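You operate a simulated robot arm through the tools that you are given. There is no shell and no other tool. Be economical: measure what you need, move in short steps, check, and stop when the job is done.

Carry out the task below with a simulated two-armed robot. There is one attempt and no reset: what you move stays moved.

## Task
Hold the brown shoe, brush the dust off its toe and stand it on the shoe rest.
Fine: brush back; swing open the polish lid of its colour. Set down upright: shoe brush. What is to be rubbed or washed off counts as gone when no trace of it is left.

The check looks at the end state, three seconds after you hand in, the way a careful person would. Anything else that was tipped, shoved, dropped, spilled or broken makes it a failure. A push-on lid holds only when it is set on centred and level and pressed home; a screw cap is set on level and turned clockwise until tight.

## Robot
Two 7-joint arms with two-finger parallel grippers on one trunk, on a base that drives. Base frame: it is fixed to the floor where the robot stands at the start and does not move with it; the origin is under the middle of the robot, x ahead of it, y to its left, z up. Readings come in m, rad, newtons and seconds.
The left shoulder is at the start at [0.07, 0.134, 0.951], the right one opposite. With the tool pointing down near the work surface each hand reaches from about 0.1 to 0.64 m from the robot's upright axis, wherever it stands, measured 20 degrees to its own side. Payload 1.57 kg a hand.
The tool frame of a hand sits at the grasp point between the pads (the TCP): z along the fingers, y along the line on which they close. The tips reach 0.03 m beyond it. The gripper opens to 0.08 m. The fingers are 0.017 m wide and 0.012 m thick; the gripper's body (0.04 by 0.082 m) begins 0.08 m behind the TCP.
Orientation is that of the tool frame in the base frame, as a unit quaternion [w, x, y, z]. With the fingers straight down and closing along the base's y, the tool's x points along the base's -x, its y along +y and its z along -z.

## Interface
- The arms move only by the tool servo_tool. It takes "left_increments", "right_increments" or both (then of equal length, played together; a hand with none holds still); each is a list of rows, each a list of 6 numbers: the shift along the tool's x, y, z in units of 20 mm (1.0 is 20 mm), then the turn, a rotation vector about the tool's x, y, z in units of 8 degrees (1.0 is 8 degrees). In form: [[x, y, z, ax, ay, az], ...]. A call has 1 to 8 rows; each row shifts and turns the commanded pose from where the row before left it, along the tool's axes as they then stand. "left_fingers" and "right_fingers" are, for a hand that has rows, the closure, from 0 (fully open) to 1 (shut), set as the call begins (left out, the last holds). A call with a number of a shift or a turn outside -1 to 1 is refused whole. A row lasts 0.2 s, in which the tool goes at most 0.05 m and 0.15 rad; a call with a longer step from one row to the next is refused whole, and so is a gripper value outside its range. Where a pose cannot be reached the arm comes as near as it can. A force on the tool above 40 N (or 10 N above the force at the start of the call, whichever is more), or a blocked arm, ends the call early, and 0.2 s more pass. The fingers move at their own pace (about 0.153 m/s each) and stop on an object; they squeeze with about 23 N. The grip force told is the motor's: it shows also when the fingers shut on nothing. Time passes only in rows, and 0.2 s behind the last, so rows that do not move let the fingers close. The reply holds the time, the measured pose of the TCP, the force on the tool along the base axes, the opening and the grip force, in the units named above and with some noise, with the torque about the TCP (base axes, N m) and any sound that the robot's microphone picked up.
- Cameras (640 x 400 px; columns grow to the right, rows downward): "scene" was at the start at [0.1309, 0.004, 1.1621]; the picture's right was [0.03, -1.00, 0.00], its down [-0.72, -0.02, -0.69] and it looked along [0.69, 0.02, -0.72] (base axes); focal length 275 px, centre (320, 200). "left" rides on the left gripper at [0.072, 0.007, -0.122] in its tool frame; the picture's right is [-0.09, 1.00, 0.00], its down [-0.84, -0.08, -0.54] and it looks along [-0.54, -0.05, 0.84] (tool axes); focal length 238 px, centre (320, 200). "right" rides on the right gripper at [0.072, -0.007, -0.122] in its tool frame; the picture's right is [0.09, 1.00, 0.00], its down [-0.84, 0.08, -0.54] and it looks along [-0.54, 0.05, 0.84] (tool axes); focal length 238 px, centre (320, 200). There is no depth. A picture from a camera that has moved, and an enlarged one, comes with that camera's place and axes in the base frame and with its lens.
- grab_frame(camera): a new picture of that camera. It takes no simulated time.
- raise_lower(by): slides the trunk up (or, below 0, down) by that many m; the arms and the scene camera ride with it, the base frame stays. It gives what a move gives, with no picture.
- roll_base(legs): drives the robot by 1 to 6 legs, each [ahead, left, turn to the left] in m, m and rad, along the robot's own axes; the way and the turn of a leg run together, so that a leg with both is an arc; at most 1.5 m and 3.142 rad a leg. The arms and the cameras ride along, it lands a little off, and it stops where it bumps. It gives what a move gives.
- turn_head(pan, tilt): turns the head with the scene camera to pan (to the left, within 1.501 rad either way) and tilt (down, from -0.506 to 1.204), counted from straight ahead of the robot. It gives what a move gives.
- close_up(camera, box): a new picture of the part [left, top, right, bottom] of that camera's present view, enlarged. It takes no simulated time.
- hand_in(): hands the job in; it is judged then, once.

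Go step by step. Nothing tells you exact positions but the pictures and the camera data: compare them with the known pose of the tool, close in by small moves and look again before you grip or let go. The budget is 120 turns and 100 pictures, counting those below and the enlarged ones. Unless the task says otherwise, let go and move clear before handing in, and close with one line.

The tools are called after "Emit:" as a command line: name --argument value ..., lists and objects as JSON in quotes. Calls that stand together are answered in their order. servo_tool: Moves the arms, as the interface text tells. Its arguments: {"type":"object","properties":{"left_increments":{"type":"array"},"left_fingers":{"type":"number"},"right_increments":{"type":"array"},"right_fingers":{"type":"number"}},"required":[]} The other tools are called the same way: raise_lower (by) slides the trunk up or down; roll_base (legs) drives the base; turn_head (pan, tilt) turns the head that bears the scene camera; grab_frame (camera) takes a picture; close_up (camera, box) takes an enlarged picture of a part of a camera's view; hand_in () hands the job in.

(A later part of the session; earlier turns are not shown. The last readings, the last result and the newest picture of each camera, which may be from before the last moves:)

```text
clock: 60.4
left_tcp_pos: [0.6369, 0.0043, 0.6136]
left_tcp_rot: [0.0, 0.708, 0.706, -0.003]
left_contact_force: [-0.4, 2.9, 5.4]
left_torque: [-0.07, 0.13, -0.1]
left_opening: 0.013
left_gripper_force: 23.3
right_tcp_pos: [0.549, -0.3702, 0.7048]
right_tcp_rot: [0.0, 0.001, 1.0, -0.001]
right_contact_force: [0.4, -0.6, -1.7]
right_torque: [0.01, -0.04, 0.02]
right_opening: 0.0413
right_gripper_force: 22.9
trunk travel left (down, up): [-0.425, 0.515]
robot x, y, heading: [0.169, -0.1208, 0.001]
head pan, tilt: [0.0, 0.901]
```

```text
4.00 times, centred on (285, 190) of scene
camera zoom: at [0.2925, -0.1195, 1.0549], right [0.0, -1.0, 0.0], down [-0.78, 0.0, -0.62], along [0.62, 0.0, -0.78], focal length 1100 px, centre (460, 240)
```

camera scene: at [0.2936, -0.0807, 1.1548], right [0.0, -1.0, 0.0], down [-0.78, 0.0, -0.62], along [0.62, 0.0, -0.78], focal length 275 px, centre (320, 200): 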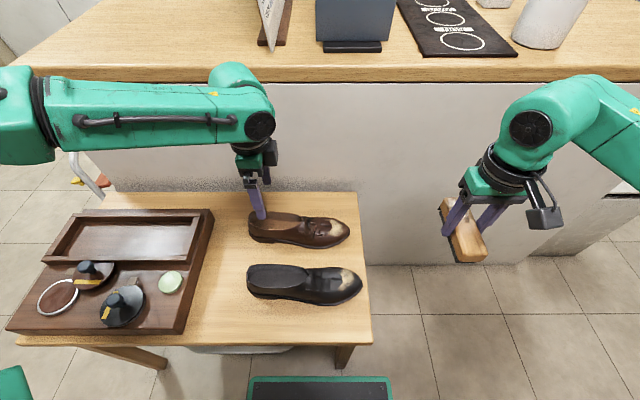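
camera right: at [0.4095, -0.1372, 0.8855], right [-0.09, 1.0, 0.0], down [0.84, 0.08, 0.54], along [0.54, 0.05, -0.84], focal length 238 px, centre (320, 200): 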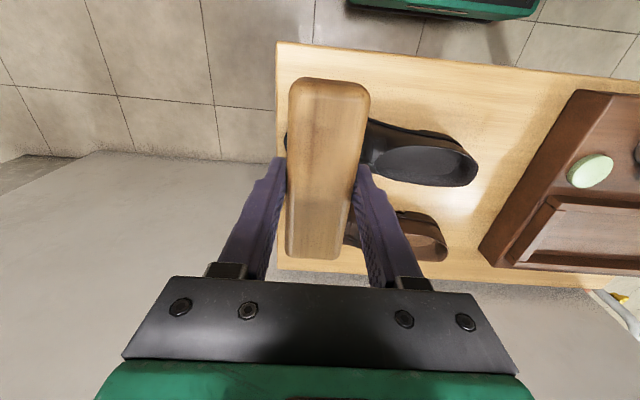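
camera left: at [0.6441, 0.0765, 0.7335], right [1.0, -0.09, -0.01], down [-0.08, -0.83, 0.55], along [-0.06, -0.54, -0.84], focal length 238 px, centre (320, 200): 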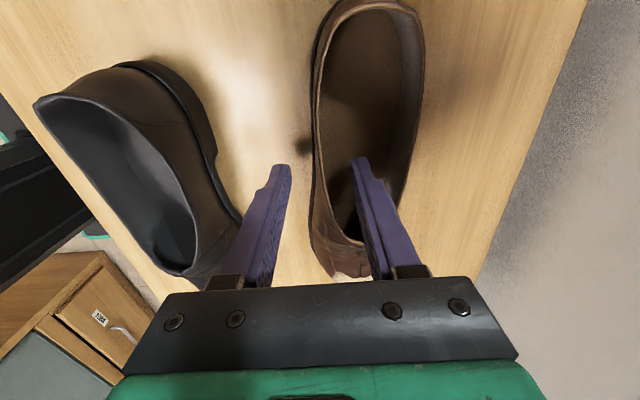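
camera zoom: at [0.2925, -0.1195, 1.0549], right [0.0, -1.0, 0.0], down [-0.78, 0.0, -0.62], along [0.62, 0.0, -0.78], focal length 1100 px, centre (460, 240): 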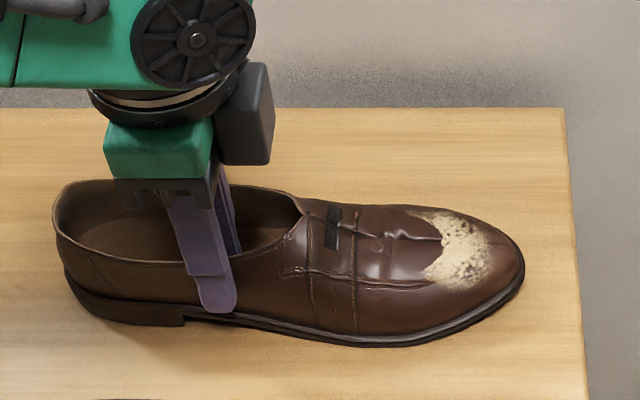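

The shoe is held at a 13 mm grip on the wall. The dust spans x≈0.635–0.69, y≈−0.10 to −0.145, so I'll bring the brush over the toe, high, and tilt it to match the slope.

Emit:
servo_tool --right_increments '[[-0.7, 1, 0, 0, 0, 0], [-0.7, 1, 0, 0, 0, 0], [-0.7, 1, 0, 0, 0, 0], [-0.7, 1, 0, 0, 0, 0], [-0.7, 1, 0, 0, 0, 0], [-0.7, 1, 0, 0, 0, 0], [-0.7, 1, 0, 0, 0, 0], [-0.7, 1, 0, 0, 0, 0]]'

Emit:
servo_tool --right_increments '[[0, 1, 0, 0, 0, 0], [0, 1, 0, 0, 0, 0], [0, 1, 0, 0, 0, 0], [0, 0, 0, -1, 0, 0], [0, 0, 0, -1, 0, 0], [0, 0, 0, -0.5, 0, 0]]'

Emit:
grab_frame --camera "right"

Emit:
close_up --camera "scene" --box '[230, 90, 430, 240]'

```text
clock: 62.2
left_tcp_pos: [0.6367, 0.004, 0.6123]
left_tcp_rot: [-0.001, 0.708, 0.706, -0.003]
left_contact_force: [-3.7, 3.8, 5.5]
left_torque: [-0.23, 0.35, -0.25]
left_opening: 0.013
left_gripper_force: 22.8
right_tcp_pos: [0.6606, -0.2117, 0.7056]
right_tcp_rot: [0.001, 0.001, 1.0, -0.001]
right_contact_force: [0.3, 0.7, -0.5]
right_torque: [0.01, -0.01, 0.02]
right_opening: 0.0413
right_gripper_force: 22.5
trunk travel left (down, up): [-0.425, 0.515]
robot x, y, heading: [0.1716, -0.121, -0.002]
head pan, tilt: [0.0, 0.901]
```

```text
clock: 63.6
left_tcp_pos: [0.6353, 0.0031, 0.6136]
left_tcp_rot: [-0.001, 0.708, 0.706, -0.003]
left_contact_force: [-1.5, 1.4, 5.7]
left_torque: [-0.11, 0.25, -0.1]
left_opening: 0.013
left_gripper_force: 22.9
right_tcp_pos: [0.6601, -0.1486, 0.7057]
right_tcp_rot: [0.002, -0.001, 0.985, 0.175]
right_contact_force: [-0.6, -0.5, -0.4]
right_torque: [-0.02, 0.01, -0.01]
right_opening: 0.0411
right_gripper_force: 23.2
trunk travel left (down, up): [-0.425, 0.515]
robot x, y, heading: [0.1644, -0.1211, 0.002]
head pan, tilt: [0.0, 0.901]
```

```text
47 pictures are left
camera right: at [0.5885, -0.1977, 0.8173], right [-0.09, 0.94, 0.34], down [0.84, -0.11, 0.54], along [0.54, 0.34, -0.77], focal length 238 px, centre (320, 200)
```

right: 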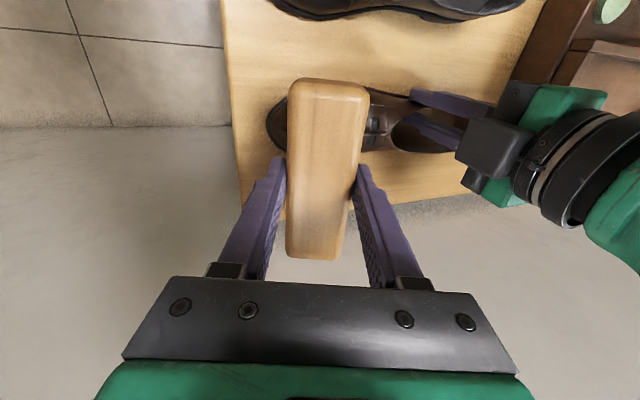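

```text
2.67 times, centred on (330, 165) of scene
camera zoom: at [0.2923, -0.1195, 1.0549], right [0.0, -1.0, 0.0], down [-0.78, 0.0, -0.62], along [0.62, 0.0, -0.78], focal length 733 px, centre (293, 293)
```

zoom: 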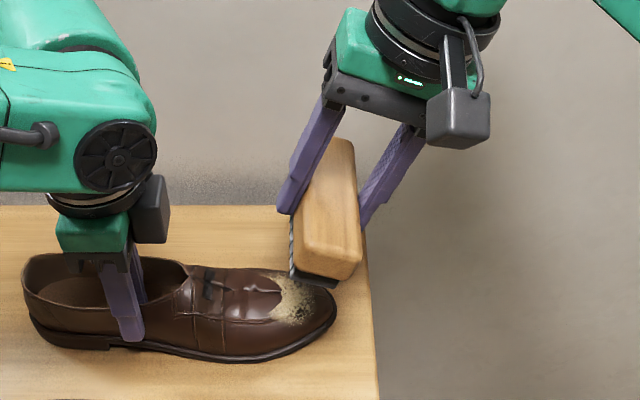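

The brush faces the dusty toe at a 20° tilt. I'll lower it straight down and finish in small steps, watching the force.

Emit:
servo_tool --right_increments '[[0, -0.342, 0.94, 0, 0, 0], [0, -0.342, 0.94, 0, 0, 0], [0, -0.17, 0.47, 0, 0, 0]]'

Emit:
servo_tool --right_increments '[[0, -0.086, 0.235, 0, 0, 0], [0, -0.086, 0.235, 0, 0, 0]]'

Emit:
close_up --camera "scene" --box '[230, 90, 430, 240]'

```text
clock: 64.4
left_tcp_pos: [0.6363, 0.0027, 0.6126]
left_tcp_rot: [-0.001, 0.707, 0.707, -0.003]
left_contact_force: [-1.5, 1.4, 6.0]
left_torque: [0.07, 0.28, -0.14]
left_opening: 0.0126
left_gripper_force: 22.7
right_tcp_pos: [0.661, -0.1508, 0.6559]
right_tcp_rot: [0.001, 0.0, 0.985, 0.174]
right_contact_force: [-1.5, -0.1, -0.9]
right_torque: [-0.05, 0.0, 0.02]
right_opening: 0.0412
right_gripper_force: 23.0
trunk travel left (down, up): [-0.425, 0.515]
robot x, y, heading: [0.1693, -0.1218, -0.004]
head pan, tilt: [0.0, 0.901]
```

```text
clock: 65.0
left_tcp_pos: [0.6369, 0.0039, 0.6135]
left_tcp_rot: [-0.001, 0.708, 0.707, -0.003]
left_contact_force: [-2.3, 2.1, 5.3]
left_torque: [0.03, 0.29, -0.15]
left_opening: 0.0126
left_gripper_force: 23.1
right_tcp_pos: [0.6612, -0.1488, 0.6449]
right_tcp_rot: [0.002, 0.001, 0.985, 0.174]
right_contact_force: [-0.4, 0.5, -1.1]
right_torque: [-0.02, 0.04, 0.02]
right_opening: 0.0411
right_gripper_force: 22.9
trunk travel left (down, up): [-0.425, 0.515]
robot x, y, heading: [0.17, -0.1167, -0.0]
head pan, tilt: [0.0, 0.901]
```

```text
2.67 times, centred on (330, 165) of scene
camera zoom: at [0.2921, -0.1196, 1.0549], right [0.0, -1.0, 0.0], down [-0.78, 0.0, -0.62], along [0.62, 0.0, -0.78], focal length 733 px, centre (293, 293)
```

zoom: 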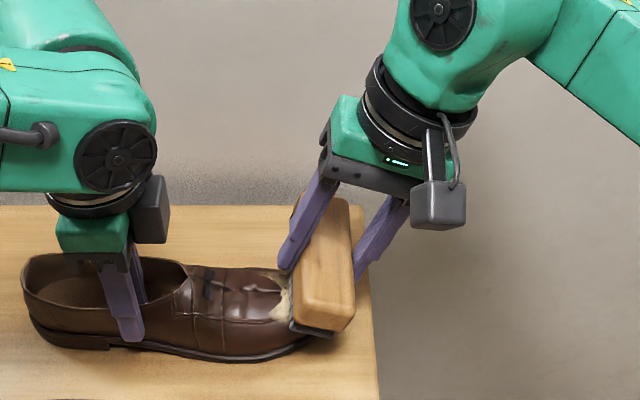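

Emit:
servo_tool --right_increments '[[0, -0.05, 0.14, 0, 0, 0], [0, -0.05, 0.14, 0, 0, 0]]'

Emit:
servo_tool --right_increments '[[0, -0.035, 0.1, 0, 0, 0], [0, -0.035, 0.1, 0, 0, 0]]'

```text
clock: 65.6
left_tcp_pos: [0.6358, 0.0038, 0.6123]
left_tcp_rot: [0.0, 0.707, 0.707, -0.003]
left_contact_force: [-2.5, 0.9, 5.5]
left_torque: [0.01, 0.29, -0.16]
left_opening: 0.0125
left_gripper_force: 23.3
right_tcp_pos: [0.6603, -0.1503, 0.6391]
right_tcp_rot: [0.001, 0.001, 0.985, 0.173]
right_contact_force: [0.8, 0.0, -1.1]
right_torque: [-0.03, 0.0, -0.01]
right_opening: 0.0414
right_gripper_force: 23.2
trunk travel left (down, up): [-0.425, 0.515]
robot x, y, heading: [0.1678, -0.1195, -0.0]
head pan, tilt: [0.0, 0.901]
```

```text
clock: 66.2
left_tcp_pos: [0.6366, 0.0032, 0.6131]
left_tcp_rot: [-0.001, 0.707, 0.707, -0.003]
left_contact_force: [-3.2, 1.9, 6.5]
left_torque: [-0.03, 0.28, -0.2]
left_opening: 0.0126
left_gripper_force: 23.1
right_tcp_pos: [0.6607, -0.1502, 0.635]
right_tcp_rot: [0.001, 0.001, 0.985, 0.174]
right_contact_force: [0.4, 0.2, -0.7]
right_torque: [0.01, 0.0, -0.01]
right_opening: 0.0412
right_gripper_force: 22.8
trunk travel left (down, up): [-0.425, 0.515]
robot x, y, heading: [0.168, -0.1244, -0.0]
head pan, tilt: [0.0, 0.901]
```

Emit:
servo_tool --right_increments '[[0, -0.035, 0.1, 0, 0, 0], [0, -0.035, 0.1, 0, 0, 0]]'

Emit:
servo_tool --right_increments '[[0, -0.035, 0.1, 0, 0, 0], [0, -0.035, 0.1, 0, 0, 0]]'

Emit:
close_up --camera "scene" --box '[270, 120, 370, 220]'

```text
clock: 66.8
left_tcp_pos: [0.6349, 0.0028, 0.613]
left_tcp_rot: [0.0, 0.708, 0.707, -0.003]
left_contact_force: [-3.0, 1.7, 6.6]
left_torque: [0.02, 0.32, -0.15]
left_opening: 0.0127
left_gripper_force: 22.9
right_tcp_pos: [0.6612, -0.1494, 0.6315]
right_tcp_rot: [0.001, 0.001, 0.985, 0.173]
right_contact_force: [-0.2, -0.4, -0.3]
right_torque: [-0.01, 0.01, 0.0]
right_opening: 0.0413
right_gripper_force: 22.9
trunk travel left (down, up): [-0.425, 0.515]
robot x, y, heading: [0.1674, -0.1213, 0.004]
head pan, tilt: [0.0, 0.901]
```

```text
clock: 67.4
left_tcp_pos: [0.6362, 0.004, 0.6127]
left_tcp_rot: [-0.001, 0.708, 0.706, -0.003]
left_contact_force: [1.3, 1.4, 1.9]
left_torque: [0.63, 0.38, -0.11]
left_opening: 0.0127
left_gripper_force: 23.0
right_tcp_pos: [0.6605, -0.1493, 0.6287]
right_tcp_rot: [0.003, 0.0, 0.985, 0.174]
right_contact_force: [3.3, -2.0, 9.8]
right_torque: [-0.1, -0.11, -0.03]
right_opening: 0.0411
right_gripper_force: 23.1
trunk travel left (down, up): [-0.425, 0.515]
robot x, y, heading: [0.1666, -0.1204, 0.002]
head pan, tilt: [0.0, 0.901]
```

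```text
4.00 times, centred on (320, 170) of scene
camera zoom: at [0.2921, -0.12, 1.0551], right [0.0, -1.0, 0.0], down [-0.78, 0.0, -0.62], along [0.62, 0.0, -0.78], focal length 1100 px, centre (320, 320)
```

zoom: 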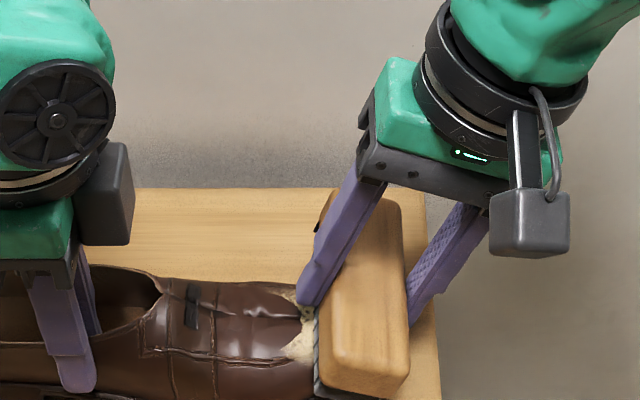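

There's about 10 N of contact on the toe. I'll stroke side to side, and up the slope a little.

Emit:
servo_tool --right_increments '[[0.7, 0, 0, 0, 0, 0], [-0.7, 0, 0, 0, 0, 0], [-0.7, 0, 0, 0, 0, 0], [0.7, 0.3, 0, 0, 0, 0], [0.7, 0, 0, 0, 0, 0], [-0.7, 0, 0, 0, 0, 0], [-0.7, 0, 0, 0, 0, 0], [0.7, 0, 0, 0, 0, 0]]'

Emit:
close_up --camera "scene" --box '[270, 120, 370, 220]'

```text
clock: 69.2
left_tcp_pos: [0.6374, 0.0026, 0.613]
left_tcp_rot: [-0.001, 0.708, 0.706, -0.003]
left_contact_force: [-0.4, 0.1, 3.2]
left_torque: [-0.01, 0.29, -0.15]
left_opening: 0.0128
left_gripper_force: 22.5
right_tcp_pos: [0.6612, -0.1432, 0.6285]
right_tcp_rot: [0.001, 0.001, 0.985, 0.174]
right_contact_force: [3.4, -1.5, 4.6]
right_torque: [-0.11, -0.16, -0.04]
right_opening: 0.0414
right_gripper_force: 22.8
trunk travel left (down, up): [-0.425, 0.515]
robot x, y, heading: [0.1671, -0.1194, 0.004]
head pan, tilt: [0.0, 0.901]
```

```text
4.00 times, centred on (320, 170) of scene
camera zoom: at [0.2925, -0.1199, 1.0549], right [0.0, -1.0, 0.0], down [-0.78, 0.0, -0.62], along [0.62, 0.0, -0.78], focal length 1100 px, centre (320, 320)
```

zoom: 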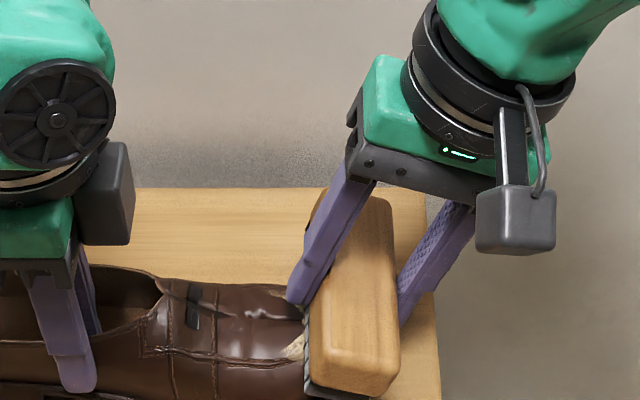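

Emit:
servo_tool --right_increments '[[0.7, 0.35, 0.1, 0, 0, 0], [-0.7, 0, 0, 0, 0, 0], [-0.7, 0, 0, 0, 0, 0], [0.7, 0.3, 0, 0, 0, 0], [0.7, 0, 0, 0, 0, 0], [-0.7, 0, 0, 0, 0, 0], [-0.7, 0, 0, 0, 0, 0], [0.7, 0, 0, 0, 0, 0]]'

Emit:
servo_tool --right_increments '[[0.7, -0.7, 0, 0, 0, 0], [-0.7, -0.6, 0.1, 0, 0, 0], [-0.7, 0, 0, 0, 0, 0], [0.7, -0.3, 0.1, 0, 0, 0], [0.7, 0, 0, 0, 0, 0], [-0.7, 0, 0, 0, 0, 0], [-0.7, 0, 0, 0, 0, 0], [0.7, 0, 0, 0, 0, 0]]'

Emit:
servo_tool --right_increments '[[0, 0, -1, 0, 0, 0], [0, -0.5, -1, 0, 0, 0], [0, -1, -1, 0, 0, 0], [0, -1, 0, 0, 0, 0], [0, -1, 0, 0, 0, 0]]'

Emit:
close_up --camera "scene" --box '[230, 130, 360, 240]'

```text
clock: 71.0
left_tcp_pos: [0.6354, 0.0023, 0.6126]
left_tcp_rot: [-0.001, 0.707, 0.707, -0.004]
left_contact_force: [-2.7, 1.6, 4.1]
left_torque: [-0.24, 0.28, -0.17]
left_opening: 0.0128
left_gripper_force: 22.6
right_tcp_pos: [0.6618, -0.1309, 0.631]
right_tcp_rot: [0.0, 0.001, 0.985, 0.174]
right_contact_force: [-0.1, 0.0, -1.8]
right_torque: [0.0, -0.02, 0.0]
right_opening: 0.0411
right_gripper_force: 23.0
trunk travel left (down, up): [-0.425, 0.515]
robot x, y, heading: [0.1627, -0.122, 0.002]
head pan, tilt: [0.0, 0.901]
```

```text
clock: 72.8
left_tcp_pos: [0.6359, 0.004, 0.6128]
left_tcp_rot: [-0.001, 0.708, 0.706, -0.002]
left_contact_force: [1.6, 2.7, 2.2]
left_torque: [0.37, 0.3, -0.15]
left_opening: 0.0132
left_gripper_force: 22.7
right_tcp_pos: [0.6613, -0.1607, 0.6183]
right_tcp_rot: [0.004, 0.002, 0.985, 0.175]
right_contact_force: [11.4, -6.8, 14.5]
right_torque: [-0.08, -0.38, -0.15]
right_opening: 0.0413
right_gripper_force: 23.7
trunk travel left (down, up): [-0.425, 0.515]
robot x, y, heading: [0.1672, -0.1173, -0.003]
head pan, tilt: [0.0, 0.901]
```

```text
clock: 74.0
left_tcp_pos: [0.6368, 0.004, 0.6125]
left_tcp_rot: [0.0, 0.708, 0.706, -0.003]
left_contact_force: [-0.4, 3.7, 6.4]
left_torque: [-0.32, 0.23, -0.12]
left_opening: 0.0126
left_gripper_force: 23.0
right_tcp_pos: [0.6605, -0.2476, 0.6474]
right_tcp_rot: [0.0, 0.0, 0.985, 0.174]
right_contact_force: [-0.1, 0.2, -0.6]
right_torque: [-0.03, 0.03, 0.02]
right_opening: 0.0409
right_gripper_force: 23.1
trunk travel left (down, up): [-0.425, 0.515]
robot x, y, heading: [0.169, -0.1208, -0.001]
head pan, tilt: [0.0, 0.901]
```

```text
3.64 times, centred on (295, 185) of scene
camera zoom: at [0.2922, -0.1194, 1.0549], right [0.0, -1.0, 0.0], down [-0.78, 0.0, -0.62], along [0.62, 0.0, -0.78], focal length 1000 px, centre (411, 254)
```

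zoom: 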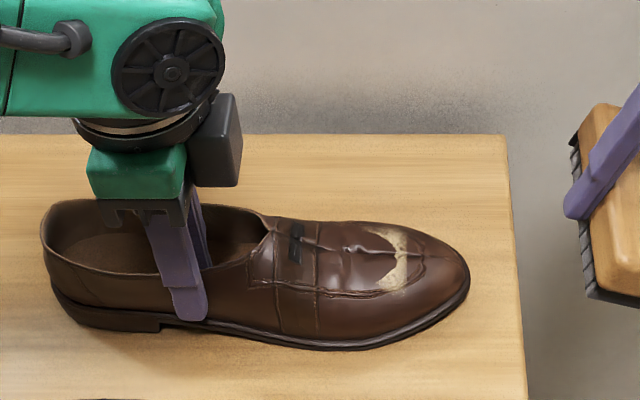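

Most of the dust is gone; a strip remains at the upper edge around y≈−0.105. I'll flatten the tilt to about 10° and go back over that strip.

Emit:
servo_tool --right_increments '[[0, 0.342, -0.94, 0.6, 0, 0], [0, 0.342, -0.94, 0.65, 0, 0], [0, 1, 0.176, 0, 0, 0], [0, 1, 0.176, 0, 0, 0], [0, 1, 0.176, 0, 0, 0], [0, 1, 0.176, 0, 0, 0], [0, 1, 0.176, 0, 0, 0], [0, 1, 0.176, 0, 0, 0]]'

Emit:
servo_tool --right_increments '[[0, 0.3, 0.05, 0, 0, 0], [0, -0.17, 0.98, 0, 0, 0], [0, -0.08, 0.49, 0, 0, 0], [0, -0.03, 0.15, 0, 0, 0], [0, -0.03, 0.15, 0, 0, 0]]'

```text
clock: 75.8
left_tcp_pos: [0.6358, 0.0042, 0.6122]
left_tcp_rot: [-0.001, 0.708, 0.706, -0.005]
left_contact_force: [-1.5, 3.4, 3.6]
left_torque: [-0.06, 0.29, -0.19]
left_opening: 0.0126
left_gripper_force: 22.9
right_tcp_pos: [0.6608, -0.1241, 0.6885]
right_tcp_rot: [0.0, 0.001, 0.996, 0.087]
right_contact_force: [-0.2, -1.6, -1.0]
right_torque: [0.0, -0.01, -0.02]
right_opening: 0.0412
right_gripper_force: 23.2
trunk travel left (down, up): [-0.425, 0.515]
robot x, y, heading: [0.1692, -0.1215, -0.006]
head pan, tilt: [0.0, 0.901]
```

```text
clock: 77.0
left_tcp_pos: [0.6364, 0.0041, 0.6132]
left_tcp_rot: [-0.002, 0.707, 0.707, -0.004]
left_contact_force: [-3.1, 2.5, 0.3]
left_torque: [-0.02, 0.28, -0.23]
left_opening: 0.0127
left_gripper_force: 22.9
right_tcp_pos: [0.6626, -0.1176, 0.6525]
right_tcp_rot: [0.001, 0.001, 0.996, 0.087]
right_contact_force: [0.2, -0.6, -0.8]
right_torque: [0.02, -0.02, 0.02]
right_opening: 0.0414
right_gripper_force: 23.4
trunk travel left (down, up): [-0.425, 0.515]
robot x, y, heading: [0.169, -0.1213, -0.003]
head pan, tilt: [0.0, 0.901]
```

Emit:
servo_tool --right_increments '[[0, -0.05, 0.3, 0, 0, 0], [0, -0.03, 0.15, 0, 0, 0], [0, -0.03, 0.15, 0, 0, 0]]'

Emit:
servo_tool --right_increments '[[0, -0.02, 0.12, 0, 0, 0], [0, -0.02, 0.12, 0, 0, 0]]'

```text
clock: 77.8
left_tcp_pos: [0.6353, 0.003, 0.6132]
left_tcp_rot: [-0.001, 0.708, 0.706, -0.004]
left_contact_force: [-2.3, 0.1, 0.8]
left_torque: [-0.11, 0.25, -0.14]
left_opening: 0.0127
left_gripper_force: 23.0
right_tcp_pos: [0.6611, -0.1173, 0.6391]
right_tcp_rot: [0.0, 0.001, 0.996, 0.087]
right_contact_force: [0.6, 0.0, -0.2]
right_torque: [0.01, 0.02, 0.02]
right_opening: 0.0412
right_gripper_force: 22.8
trunk travel left (down, up): [-0.425, 0.515]
robot x, y, heading: [0.1678, -0.1158, -0.0]
head pan, tilt: [0.0, 0.901]
```

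```text
clock: 78.4
left_tcp_pos: [0.6351, 0.0032, 0.6119]
left_tcp_rot: [-0.001, 0.707, 0.707, -0.004]
left_contact_force: [-2.3, 0.2, -0.1]
left_torque: [-0.14, 0.21, -0.14]
left_opening: 0.0123
left_gripper_force: 22.8
right_tcp_pos: [0.6613, -0.1163, 0.6364]
right_tcp_rot: [0.0, 0.001, 0.996, 0.087]
right_contact_force: [-0.2, -0.2, -1.6]
right_torque: [0.0, 0.0, -0.03]
right_opening: 0.0412
right_gripper_force: 23.1
trunk travel left (down, up): [-0.425, 0.515]
robot x, y, heading: [0.1688, -0.119, 0.001]
head pan, tilt: [0.0, 0.901]
```

Emit:
servo_tool --right_increments '[[0, -0.02, 0.1, 0, 0, 0], [0, -0.02, 0.1, 0, 0, 0]]'

Emit:
servo_tool --right_increments '[[0, -0.02, 0.1, 0, 0, 0], [0, -0.02, 0.1, 0, 0, 0]]'

```text
clock: 79.0
left_tcp_pos: [0.6358, 0.0025, 0.6135]
left_tcp_rot: [-0.002, 0.708, 0.706, -0.004]
left_contact_force: [-2.5, 0.4, 0.2]
left_torque: [-0.12, 0.25, -0.16]
left_opening: 0.0123
left_gripper_force: 22.8
right_tcp_pos: [0.6615, -0.1169, 0.6313]
right_tcp_rot: [0.001, 0.001, 0.996, 0.087]
right_contact_force: [-0.6, 0.3, -0.5]
right_torque: [0.03, 0.0, 0.01]
right_opening: 0.0413
right_gripper_force: 23.0
trunk travel left (down, up): [-0.425, 0.515]
robot x, y, heading: [0.1649, -0.1226, -0.0]
head pan, tilt: [0.0, 0.901]
```

```text
clock: 79.6
left_tcp_pos: [0.6351, 0.0034, 0.6128]
left_tcp_rot: [-0.002, 0.707, 0.707, -0.003]
left_contact_force: [1.2, -0.5, -2.5]
left_torque: [0.47, 0.42, 0.02]
left_opening: 0.0126
left_gripper_force: 22.8
right_tcp_pos: [0.6624, -0.116, 0.6294]
right_tcp_rot: [0.002, 0.001, 0.996, 0.09]
right_contact_force: [3.7, -1.0, 14.1]
right_torque: [0.32, -0.18, -0.1]
right_opening: 0.0414
right_gripper_force: 23.2
trunk travel left (down, up): [-0.425, 0.515]
robot x, y, heading: [0.1672, -0.1204, -0.009]
head pan, tilt: [0.0, 0.901]
```

Contact made; I'll stroke over the strip.

Emit:
servo_tool --right_increments '[[0.7, 0, 0, 0, 0, 0], [-0.7, 0, 0, 0, 0, 0], [-0.7, 0, 0, 0, 0, 0], [0.7, -0.25, 0.06, 0, 0, 0], [0.7, 0, 0, 0, 0, 0], [-0.7, 0, 0, 0, 0, 0], [-0.7, 0, 0, 0, 0, 0], [0.7, 0, 0, 0, 0, 0]]'

Emit:
servo_tool --right_increments '[[0.7, -0.25, 0.1, 0, 0, 0], [-0.7, 0, 0, 0, 0, 0], [-0.7, 0, 0, 0, 0, 0], [0.7, 0, 0, 0, 0, 0]]'

Emit:
servo_tool --right_increments '[[0, 0, -1, 0, 0, 0], [0, -0.5, -1, 0, 0, 0], [0, -1, -1, 0, 0, 0], [0, -1, 0, 0, 0, 0], [0, -1, 0, 0, 0, 0], [0, -1, 0, 0, 0, 0]]'

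Emit:
close_up --camera "scene" --box '[260, 150, 340, 220]'

```text
clock: 81.4
left_tcp_pos: [0.6361, 0.0041, 0.6121]
left_tcp_rot: [-0.001, 0.709, 0.705, -0.003]
left_contact_force: [-1.3, 1.3, 3.7]
left_torque: [-0.1, 0.28, -0.1]
left_opening: 0.0127
left_gripper_force: 22.8
right_tcp_pos: [0.6623, -0.1222, 0.6275]
right_tcp_rot: [0.001, 0.001, 0.996, 0.087]
right_contact_force: [1.6, -0.4, 2.7]
right_torque: [-0.05, -0.04, 0.04]
right_opening: 0.0411
right_gripper_force: 22.8
trunk travel left (down, up): [-0.425, 0.515]
robot x, y, heading: [0.1676, -0.1214, -0.004]
head pan, tilt: [0.0, 0.901]
```

```text
clock: 82.4
left_tcp_pos: [0.6354, 0.0025, 0.6117]
left_tcp_rot: [-0.001, 0.708, 0.706, -0.004]
left_contact_force: [-0.4, 2.8, 1.2]
left_torque: [-0.05, 0.38, -0.16]
left_opening: 0.0131
left_gripper_force: 23.5
right_tcp_pos: [0.6648, -0.1285, 0.626]
right_tcp_rot: [0.004, 0.001, 0.996, 0.087]
right_contact_force: [9.4, -3.4, 12.5]
right_torque: [0.08, -0.35, -0.14]
right_opening: 0.0414
right_gripper_force: 22.9
trunk travel left (down, up): [-0.425, 0.515]
robot x, y, heading: [0.1683, -0.1217, 0.001]
head pan, tilt: [0.0, 0.901]
```

```text
clock: 83.8
left_tcp_pos: [0.6359, 0.0038, 0.613]
left_tcp_rot: [-0.001, 0.707, 0.707, -0.003]
left_contact_force: [-1.4, 1.3, 3.3]
left_torque: [-0.25, 0.24, -0.11]
left_opening: 0.0126
left_gripper_force: 23.0
right_tcp_pos: [0.6617, -0.2256, 0.6661]
right_tcp_rot: [0.001, 0.001, 0.996, 0.087]
right_contact_force: [-1.6, 0.8, -1.3]
right_torque: [-0.01, -0.02, 0.0]
right_opening: 0.0416
right_gripper_force: 23.4
trunk travel left (down, up): [-0.425, 0.515]
robot x, y, heading: [0.1654, -0.1209, -0.003]
head pan, tilt: [0.0, 0.901]
```

```text
5.71 times, centred on (300, 185) of scene
camera zoom: at [0.2925, -0.1198, 1.0549], right [0.0, -1.0, 0.0], down [-0.78, 0.0, -0.62], along [0.62, 0.0, -0.78], focal length 1571 px, centre (434, 286)
```

zoom: 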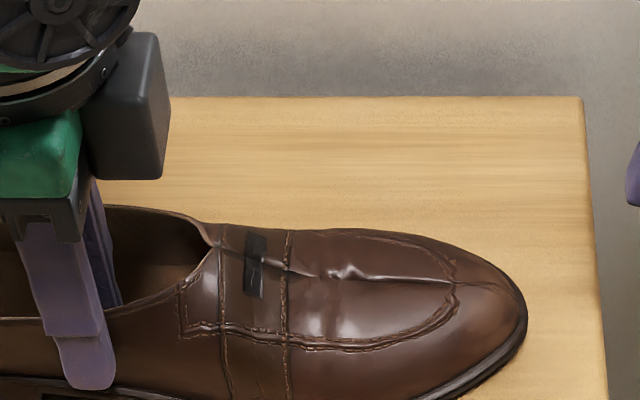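

From here the toe looks clean. I'll check the far side with the hand cameras.

Emit:
grab_frame --camera "right"

Emit:
grab_frame --camera "left"

```text
40 pictures are left
camera right: at [0.5892, -0.2536, 0.7842], right [-0.09, 0.98, 0.17], down [0.84, -0.02, 0.55], along [0.54, 0.19, -0.82], focal length 238 px, centre (320, 200)
```

right: 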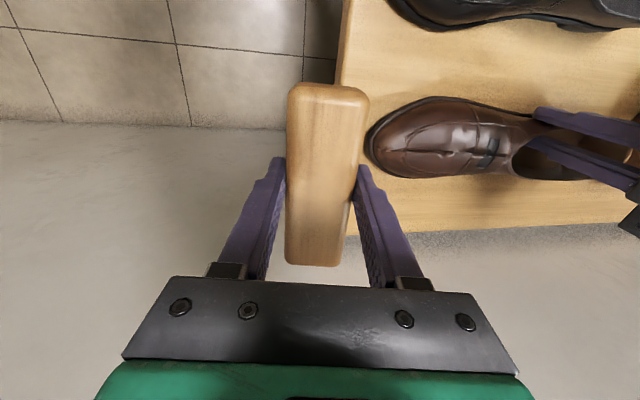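

```text
39 pictures are left
camera left: at [0.6435, 0.0764, 0.734], right [1.0, -0.09, -0.01], down [-0.08, -0.83, 0.55], along [-0.06, -0.54, -0.84], focal length 238 px, centre (320, 200)
```

left: 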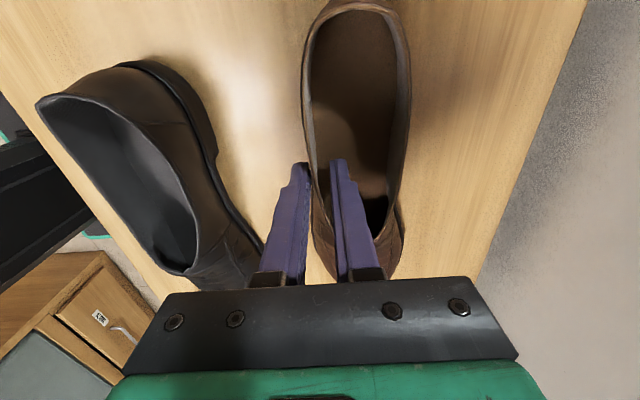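

Emit:
close_up --camera "right" --box '[350, 80, 530, 200]'

```text
3.33 times, centred on (440, 140) of right
camera zoom: at [0.5892, -0.2536, 0.7842], right [-0.09, 0.98, 0.17], down [0.84, -0.02, 0.55], along [0.54, 0.19, -0.82], focal length 794 px, centre (-80, 400)
```

zoom: 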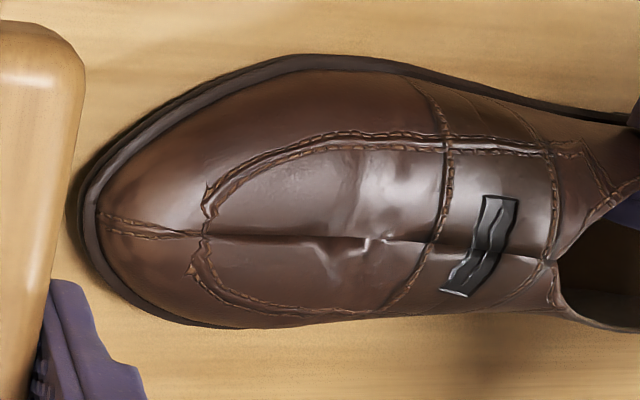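

The toe is spotless. I'll level and raise the brush, and lift the shoe a little to test the grip.

Emit:
servo_tool --right_increments '[[0, 0, -1, 0.625, 0, 0], [0, 0, -1, 0.625, 0, 0], [0, 0, -1, 0, 0, 0]]' --left_increments '[[0, 0, -0.4, 0, 0, 0], [0, 0, -0.6, 0, 0, 0], [0, 0, -0.5, 0, 0, 0]]'

Emit:
close_up --camera "scene" --box '[200, 110, 360, 230]'

```text
clock: 84.6
left_tcp_pos: [0.6364, 0.0018, 0.6428]
left_tcp_rot: [-0.001, 0.708, 0.706, -0.003]
left_contact_force: [-0.5, -0.5, -1.8]
left_torque: [0.05, 0.09, 0.0]
left_opening: 0.0109
left_gripper_force: 23.0
right_tcp_pos: [0.66, -0.2307, 0.7253]
right_tcp_rot: [0.001, 0.001, 1.0, -0.001]
right_contact_force: [-1.0, -0.2, -0.9]
right_torque: [0.03, -0.01, -0.02]
right_opening: 0.0411
right_gripper_force: 22.9
trunk travel left (down, up): [-0.425, 0.515]
robot x, y, heading: [0.1652, -0.1214, 0.003]
head pan, tilt: [0.0, 0.901]
```

```text
3.33 times, centred on (280, 170) of scene
camera zoom: at [0.293, -0.1197, 1.0548], right [0.0, -1.0, 0.0], down [-0.78, 0.0, -0.62], along [0.62, 0.0, -0.78], focal length 916 px, centre (453, 300)
```

zoom: 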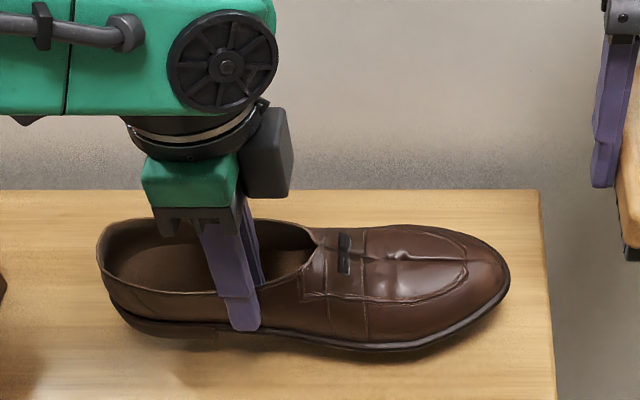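

Emit:
servo_tool --left_increments '[[0, 0, -0.7, 0, 0, 0], [0, 0, -0.7, 0, 0, 0], [0, 0, -0.7, 0, 0, 0], [0, 0, 0, 0, 0, 0]]'

Emit:
close_up --camera "scene" --box '[200, 110, 360, 230]'

Emit:
grab_frame --camera "left"

```text
clock: 85.6
left_tcp_pos: [0.6372, 0.0034, 0.6837]
left_tcp_rot: [-0.002, 0.708, 0.706, -0.004]
left_contact_force: [0.3, -0.4, -3.0]
left_torque: [0.08, 0.06, 0.03]
left_opening: 0.0109
left_gripper_force: 23.2
right_tcp_pos: [0.6622, -0.2296, 0.7269]
right_tcp_rot: [0.0, 0.002, 1.0, 0.0]
right_contact_force: [0.3, 0.5, -0.1]
right_torque: [0.05, 0.0, 0.0]
right_opening: 0.0415
right_gripper_force: 23.0
trunk travel left (down, up): [-0.425, 0.515]
robot x, y, heading: [0.1676, -0.1233, -0.005]
head pan, tilt: [0.0, 0.901]
```

```text
3.33 times, centred on (280, 170) of scene
camera zoom: at [0.2935, -0.1195, 1.0547], right [0.0, -1.0, 0.0], down [-0.78, 0.0, -0.62], along [0.62, 0.0, -0.78], focal length 916 px, centre (453, 300)
```

zoom: 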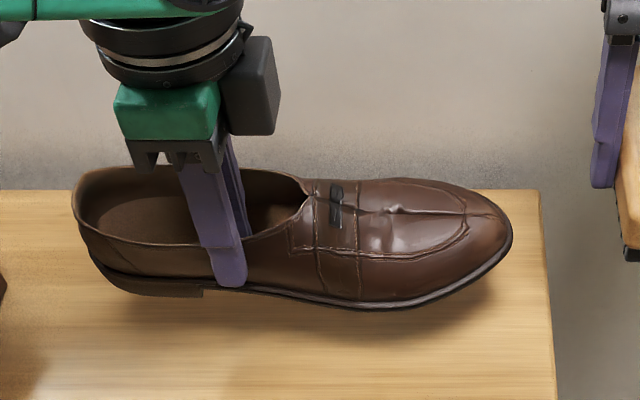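

```text
35 pictures are left
camera left: at [0.6446, 0.0764, 0.805], right [1.0, -0.09, -0.01], down [-0.08, -0.83, 0.55], along [-0.06, -0.54, -0.84], focal length 238 px, centre (320, 200)
```

left: 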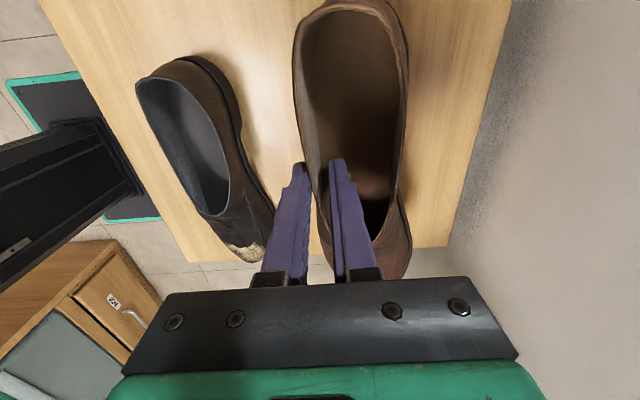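

The shoe is held securely. I'll lift it higher and drive left about 0.38 m to bring it over the framed rest.

Emit:
servo_tool --left_increments '[[0, 0, -1, 0, 0, 0], [0, 0, -1, 0, 0, 0], [0, 0, -1, 0, 0, 0], [0, 0, -0.5, 0, 0, 0]]'

Emit:
roll_base --legs '[[-0.03, 0, 0], [0, 0.38, 0]]'

Emit:
grab_frame --camera "scene"

Emit:
grab_frame --camera "left"

Emit:
grab_frame --camera "right"

```text
clock: 86.6
left_tcp_pos: [0.6385, 0.0039, 0.7551]
left_tcp_rot: [-0.002, 0.708, 0.706, -0.004]
left_contact_force: [0.8, -1.1, -2.0]
left_torque: [0.08, 0.08, 0.01]
left_opening: 0.011
left_gripper_force: 23.0
right_tcp_pos: [0.661, -0.2296, 0.7261]
right_tcp_rot: [0.0, 0.001, 1.0, 0.0]
right_contact_force: [0.1, 0.4, -1.4]
right_torque: [0.01, -0.02, 0.01]
right_opening: 0.0414
right_gripper_force: 22.3
trunk travel left (down, up): [-0.425, 0.515]
robot x, y, heading: [0.163, -0.1172, -0.003]
head pan, tilt: [0.0, 0.901]
```

```text
clock: 89.5
left_tcp_pos: [0.6086, 0.3837, 0.7556]
left_tcp_rot: [-0.001, 0.708, 0.706, -0.003]
left_contact_force: [0.2, -0.7, -1.2]
left_torque: [0.04, 0.05, -0.01]
left_opening: 0.0105
left_gripper_force: 22.8
right_tcp_pos: [0.6323, 0.1502, 0.7257]
right_tcp_rot: [0.0, 0.001, 1.0, -0.001]
right_contact_force: [-0.7, 0.0, -1.0]
right_torque: [-0.01, -0.02, -0.01]
right_opening: 0.0412
right_gripper_force: 23.0
trunk travel left (down, up): [-0.425, 0.515]
robot x, y, heading: [0.1377, 0.2617, 0.002]
head pan, tilt: [0.0, 0.901]
```

```text
34 pictures are left
camera scene: at [0.2637, 0.2603, 1.0547], right [0.0, -1.0, 0.0], down [-0.78, 0.0, -0.62], along [0.62, 0.0, -0.78], focal length 275 px, centre (320, 200)
```

scene: 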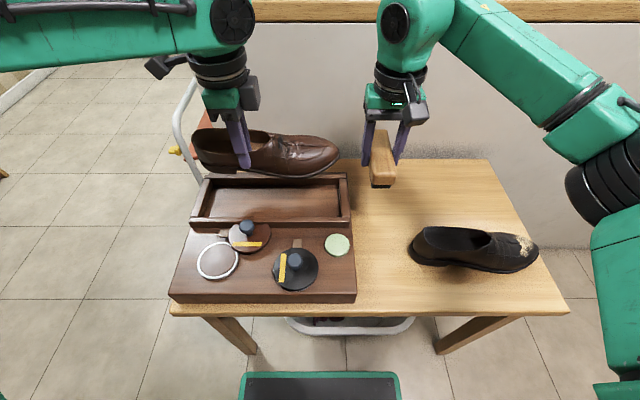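

```text
33 pictures are left
camera left: at [0.6164, 0.4563, 0.8756], right [1.0, -0.09, -0.01], down [-0.08, -0.83, 0.55], along [-0.06, -0.54, -0.84], focal length 238 px, centre (320, 200)
```

left: 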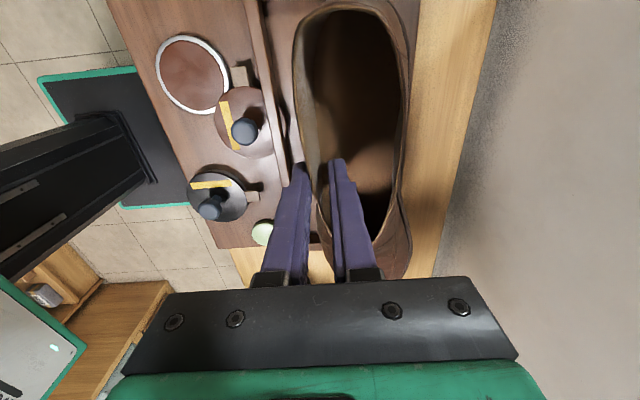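

```text
32 pictures are left
camera right: at [0.5596, 0.1427, 0.8471], right [-0.09, 1.0, 0.0], down [0.84, 0.08, 0.54], along [0.54, 0.05, -0.84], focal length 238 px, centre (320, 200)
```

right: 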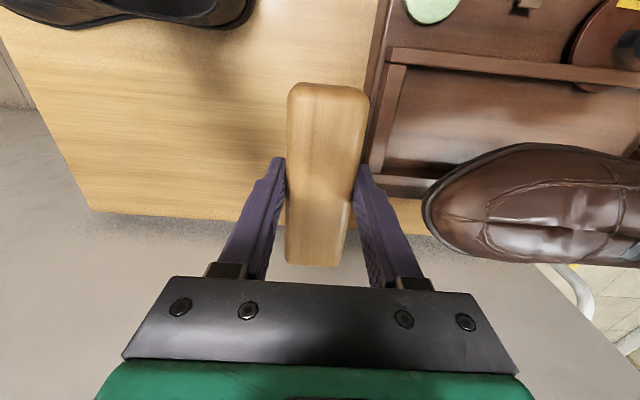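

The shoe is up over the box. I'll zoom to measure the rest's inner edges.

Emit:
close_up --camera "scene" --box '[170, 120, 370, 245]'

```text
3.20 times, centred on (270, 182) of scene
camera zoom: at [0.2637, 0.2603, 1.0547], right [0.0, -1.0, 0.0], down [-0.78, 0.0, -0.62], along [0.62, 0.0, -0.78], focal length 880 px, centre (480, 256)
```

zoom: 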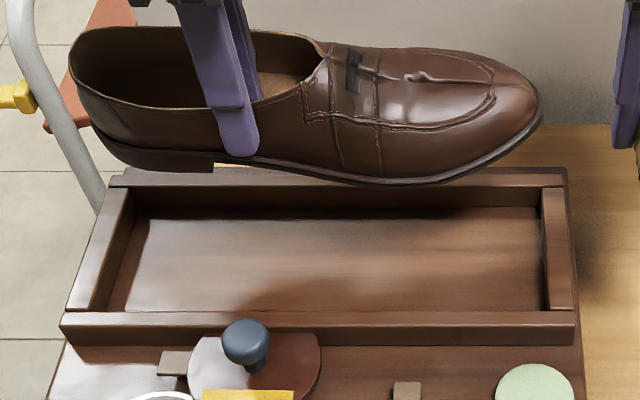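

Interior of the rest: x 0.576–0.681, y 0.218–0.502. I'll fine-shift the shoe to centre it, then lower it to just above the frame and check.

Emit:
servo_tool --left_increments '[[0.3, -0.4, 0, 0, 0, 0], [0, 0, 0.9, 0, 0, 0], [0, 0, 0.9, 0, 0, 0]]'

Emit:
close_up --camera "scene" --box '[170, 120, 370, 245]'

Emit:
grab_frame --camera "right"

```text
clock: 90.3
left_tcp_pos: [0.6015, 0.3879, 0.7183]
left_tcp_rot: [-0.001, 0.709, 0.705, -0.004]
left_contact_force: [0.8, 0.2, -1.8]
left_torque: [0.06, 0.09, 0.01]
left_opening: 0.0109
left_gripper_force: 23.2
right_tcp_pos: [0.631, 0.1489, 0.7259]
right_tcp_rot: [0.001, 0.0, 1.0, 0.0]
right_contact_force: [0.1, 0.4, -0.7]
right_torque: [0.01, 0.05, 0.01]
right_opening: 0.0412
right_gripper_force: 23.2
trunk travel left (down, up): [-0.425, 0.515]
robot x, y, heading: [0.137, 0.2581, -0.006]
head pan, tilt: [0.0, 0.901]
```

```text
3.20 times, centred on (270, 182) of scene
camera zoom: at [0.2637, 0.2599, 1.0548], right [0.0, -1.0, 0.0], down [-0.78, 0.0, -0.62], along [0.62, 0.0, -0.78], focal length 880 px, centre (480, 256)
```

zoom: 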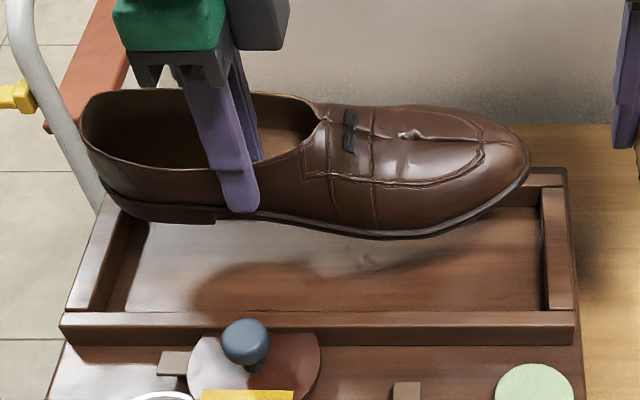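

```text
29 pictures are left
camera right: at [0.5596, 0.1424, 0.847], right [-0.09, 1.0, 0.0], down [0.84, 0.08, 0.54], along [0.54, 0.05, -0.84], focal length 238 px, centre (320, 200)
```

right: 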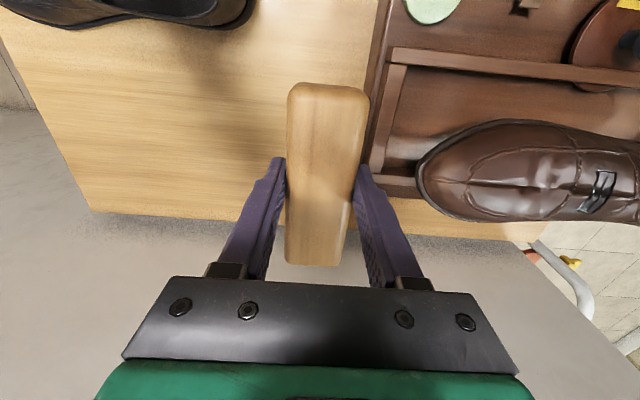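

The shoe is slightly far in x, so I'll shift it about 9 mm nearer and lower it further in small steps.

Emit:
servo_tool --left_increments '[[0, -0.45, 0, 0, 0, 0], [0, 0, 0.7, 0, 0, 0], [0, 0, 0.5, 0, 0, 0]]'

Emit:
close_up --camera "scene" --box '[170, 120, 370, 245]'

Emit:
grab_frame --camera "left"

```text
clock: 91.1
left_tcp_pos: [0.592, 0.3894, 0.6948]
left_tcp_rot: [-0.001, 0.707, 0.707, -0.003]
left_contact_force: [-0.2, 0.2, -3.0]
left_torque: [0.01, 0.02, 0.02]
left_opening: 0.011
left_gripper_force: 22.1
right_tcp_pos: [0.6328, 0.15, 0.7254]
right_tcp_rot: [0.0, 0.002, 1.0, 0.0]
right_contact_force: [0.3, 0.2, -1.3]
right_torque: [-0.03, 0.0, -0.01]
right_opening: 0.0415
right_gripper_force: 22.8
trunk travel left (down, up): [-0.425, 0.515]
robot x, y, heading: [0.1367, 0.2597, -0.001]
head pan, tilt: [0.0, 0.901]
```

```text
3.20 times, centred on (270, 182) of scene
camera zoom: at [0.2636, 0.2599, 1.0548], right [0.0, -1.0, 0.0], down [-0.78, 0.0, -0.62], along [0.62, 0.0, -0.78], focal length 880 px, centre (480, 256)
```

zoom: 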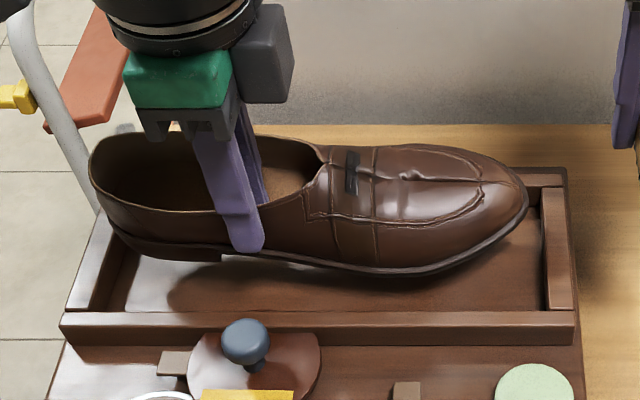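

```text
27 pictures are left
camera left: at [0.5992, 0.4623, 0.8155], right [1.0, -0.09, -0.01], down [-0.08, -0.83, 0.55], along [-0.06, -0.54, -0.84], focal length 238 px, centre (320, 200)
```

left: 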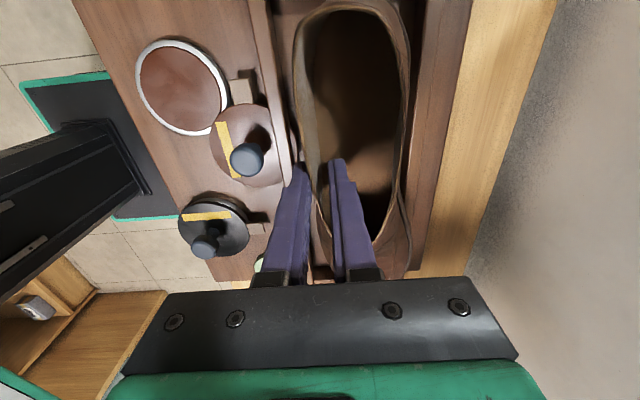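

Alignment looks good. I'll lower it in small steps until it touches the floor of the rest.

Emit:
servo_tool --left_increments '[[0, -0.15, 0.4, 0, 0, 0], [0, 0, 0.4, 0, 0, 0]]'

Emit:
servo_tool --left_increments '[[0, 0, 0.2, 0, 0, 0], [0, 0, 0.2, 0, 0, 0]]'

Emit:
servo_tool --left_increments '[[0, 0, 0.15, 0, 0, 0], [0, 0, 0.15, 0, 0, 0]]'

Emit:
close_up --camera "scene" --box '[170, 120, 370, 245]'

```text
clock: 91.7
left_tcp_pos: [0.5882, 0.389, 0.6783]
left_tcp_rot: [-0.001, 0.708, 0.707, -0.004]
left_contact_force: [0.3, 0.5, -2.6]
left_torque: [0.08, 0.08, -0.01]
left_opening: 0.0106
left_gripper_force: 22.7
right_tcp_pos: [0.632, 0.1488, 0.7262]
right_tcp_rot: [0.0, 0.001, 1.0, 0.0]
right_contact_force: [0.0, -0.3, -1.1]
right_torque: [0.0, 0.01, -0.01]
right_opening: 0.0413
right_gripper_force: 23.1
trunk travel left (down, up): [-0.425, 0.515]
robot x, y, heading: [0.1381, 0.2581, 0.001]
head pan, tilt: [0.0, 0.901]
```

```text
clock: 92.3
left_tcp_pos: [0.5883, 0.3881, 0.6693]
left_tcp_rot: [-0.001, 0.708, 0.706, -0.004]
left_contact_force: [-0.2, 0.5, -2.5]
left_torque: [0.07, 0.05, 0.0]
left_opening: 0.0108
left_gripper_force: 22.6
right_tcp_pos: [0.6322, 0.1479, 0.7257]
right_tcp_rot: [0.0, 0.001, 1.0, -0.001]
right_contact_force: [0.0, 0.3, -0.9]
right_torque: [0.0, -0.01, 0.0]
right_opening: 0.0412
right_gripper_force: 23.2
trunk travel left (down, up): [-0.425, 0.515]
robot x, y, heading: [0.1387, 0.2578, -0.004]
head pan, tilt: [0.0, 0.901]
```

```text
clock: 92.9
left_tcp_pos: [0.5881, 0.3896, 0.6658]
left_tcp_rot: [-0.001, 0.708, 0.706, -0.002]
left_contact_force: [0.3, 2.5, 3.3]
left_torque: [-0.28, 0.09, 0.0]
left_opening: 0.0109
left_gripper_force: 23.0
right_tcp_pos: [0.6301, 0.1485, 0.7257]
right_tcp_rot: [0.0, 0.002, 1.0, 0.0]
right_contact_force: [-1.2, 0.7, -0.4]
right_torque: [-0.02, -0.01, 0.02]
right_opening: 0.0411
right_gripper_force: 22.8
trunk travel left (down, up): [-0.425, 0.515]
robot x, y, heading: [0.1367, 0.2581, -0.003]
head pan, tilt: [0.0, 0.901]
```

```text
3.20 times, centred on (270, 182) of scene
camera zoom: at [0.2628, 0.26, 1.055], right [0.0, -1.0, 0.0], down [-0.78, 0.0, -0.62], along [0.62, 0.0, -0.78], focal length 880 px, centre (480, 256)
```

zoom: 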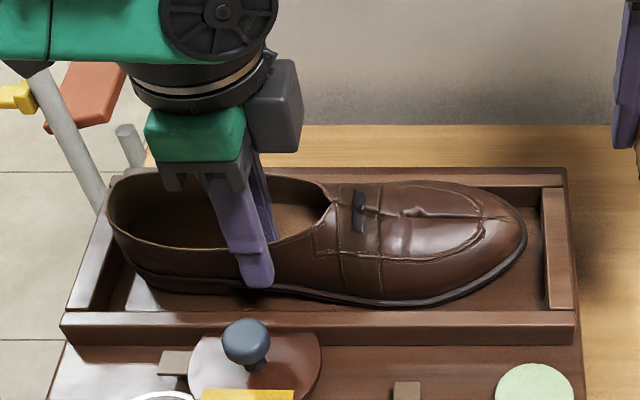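

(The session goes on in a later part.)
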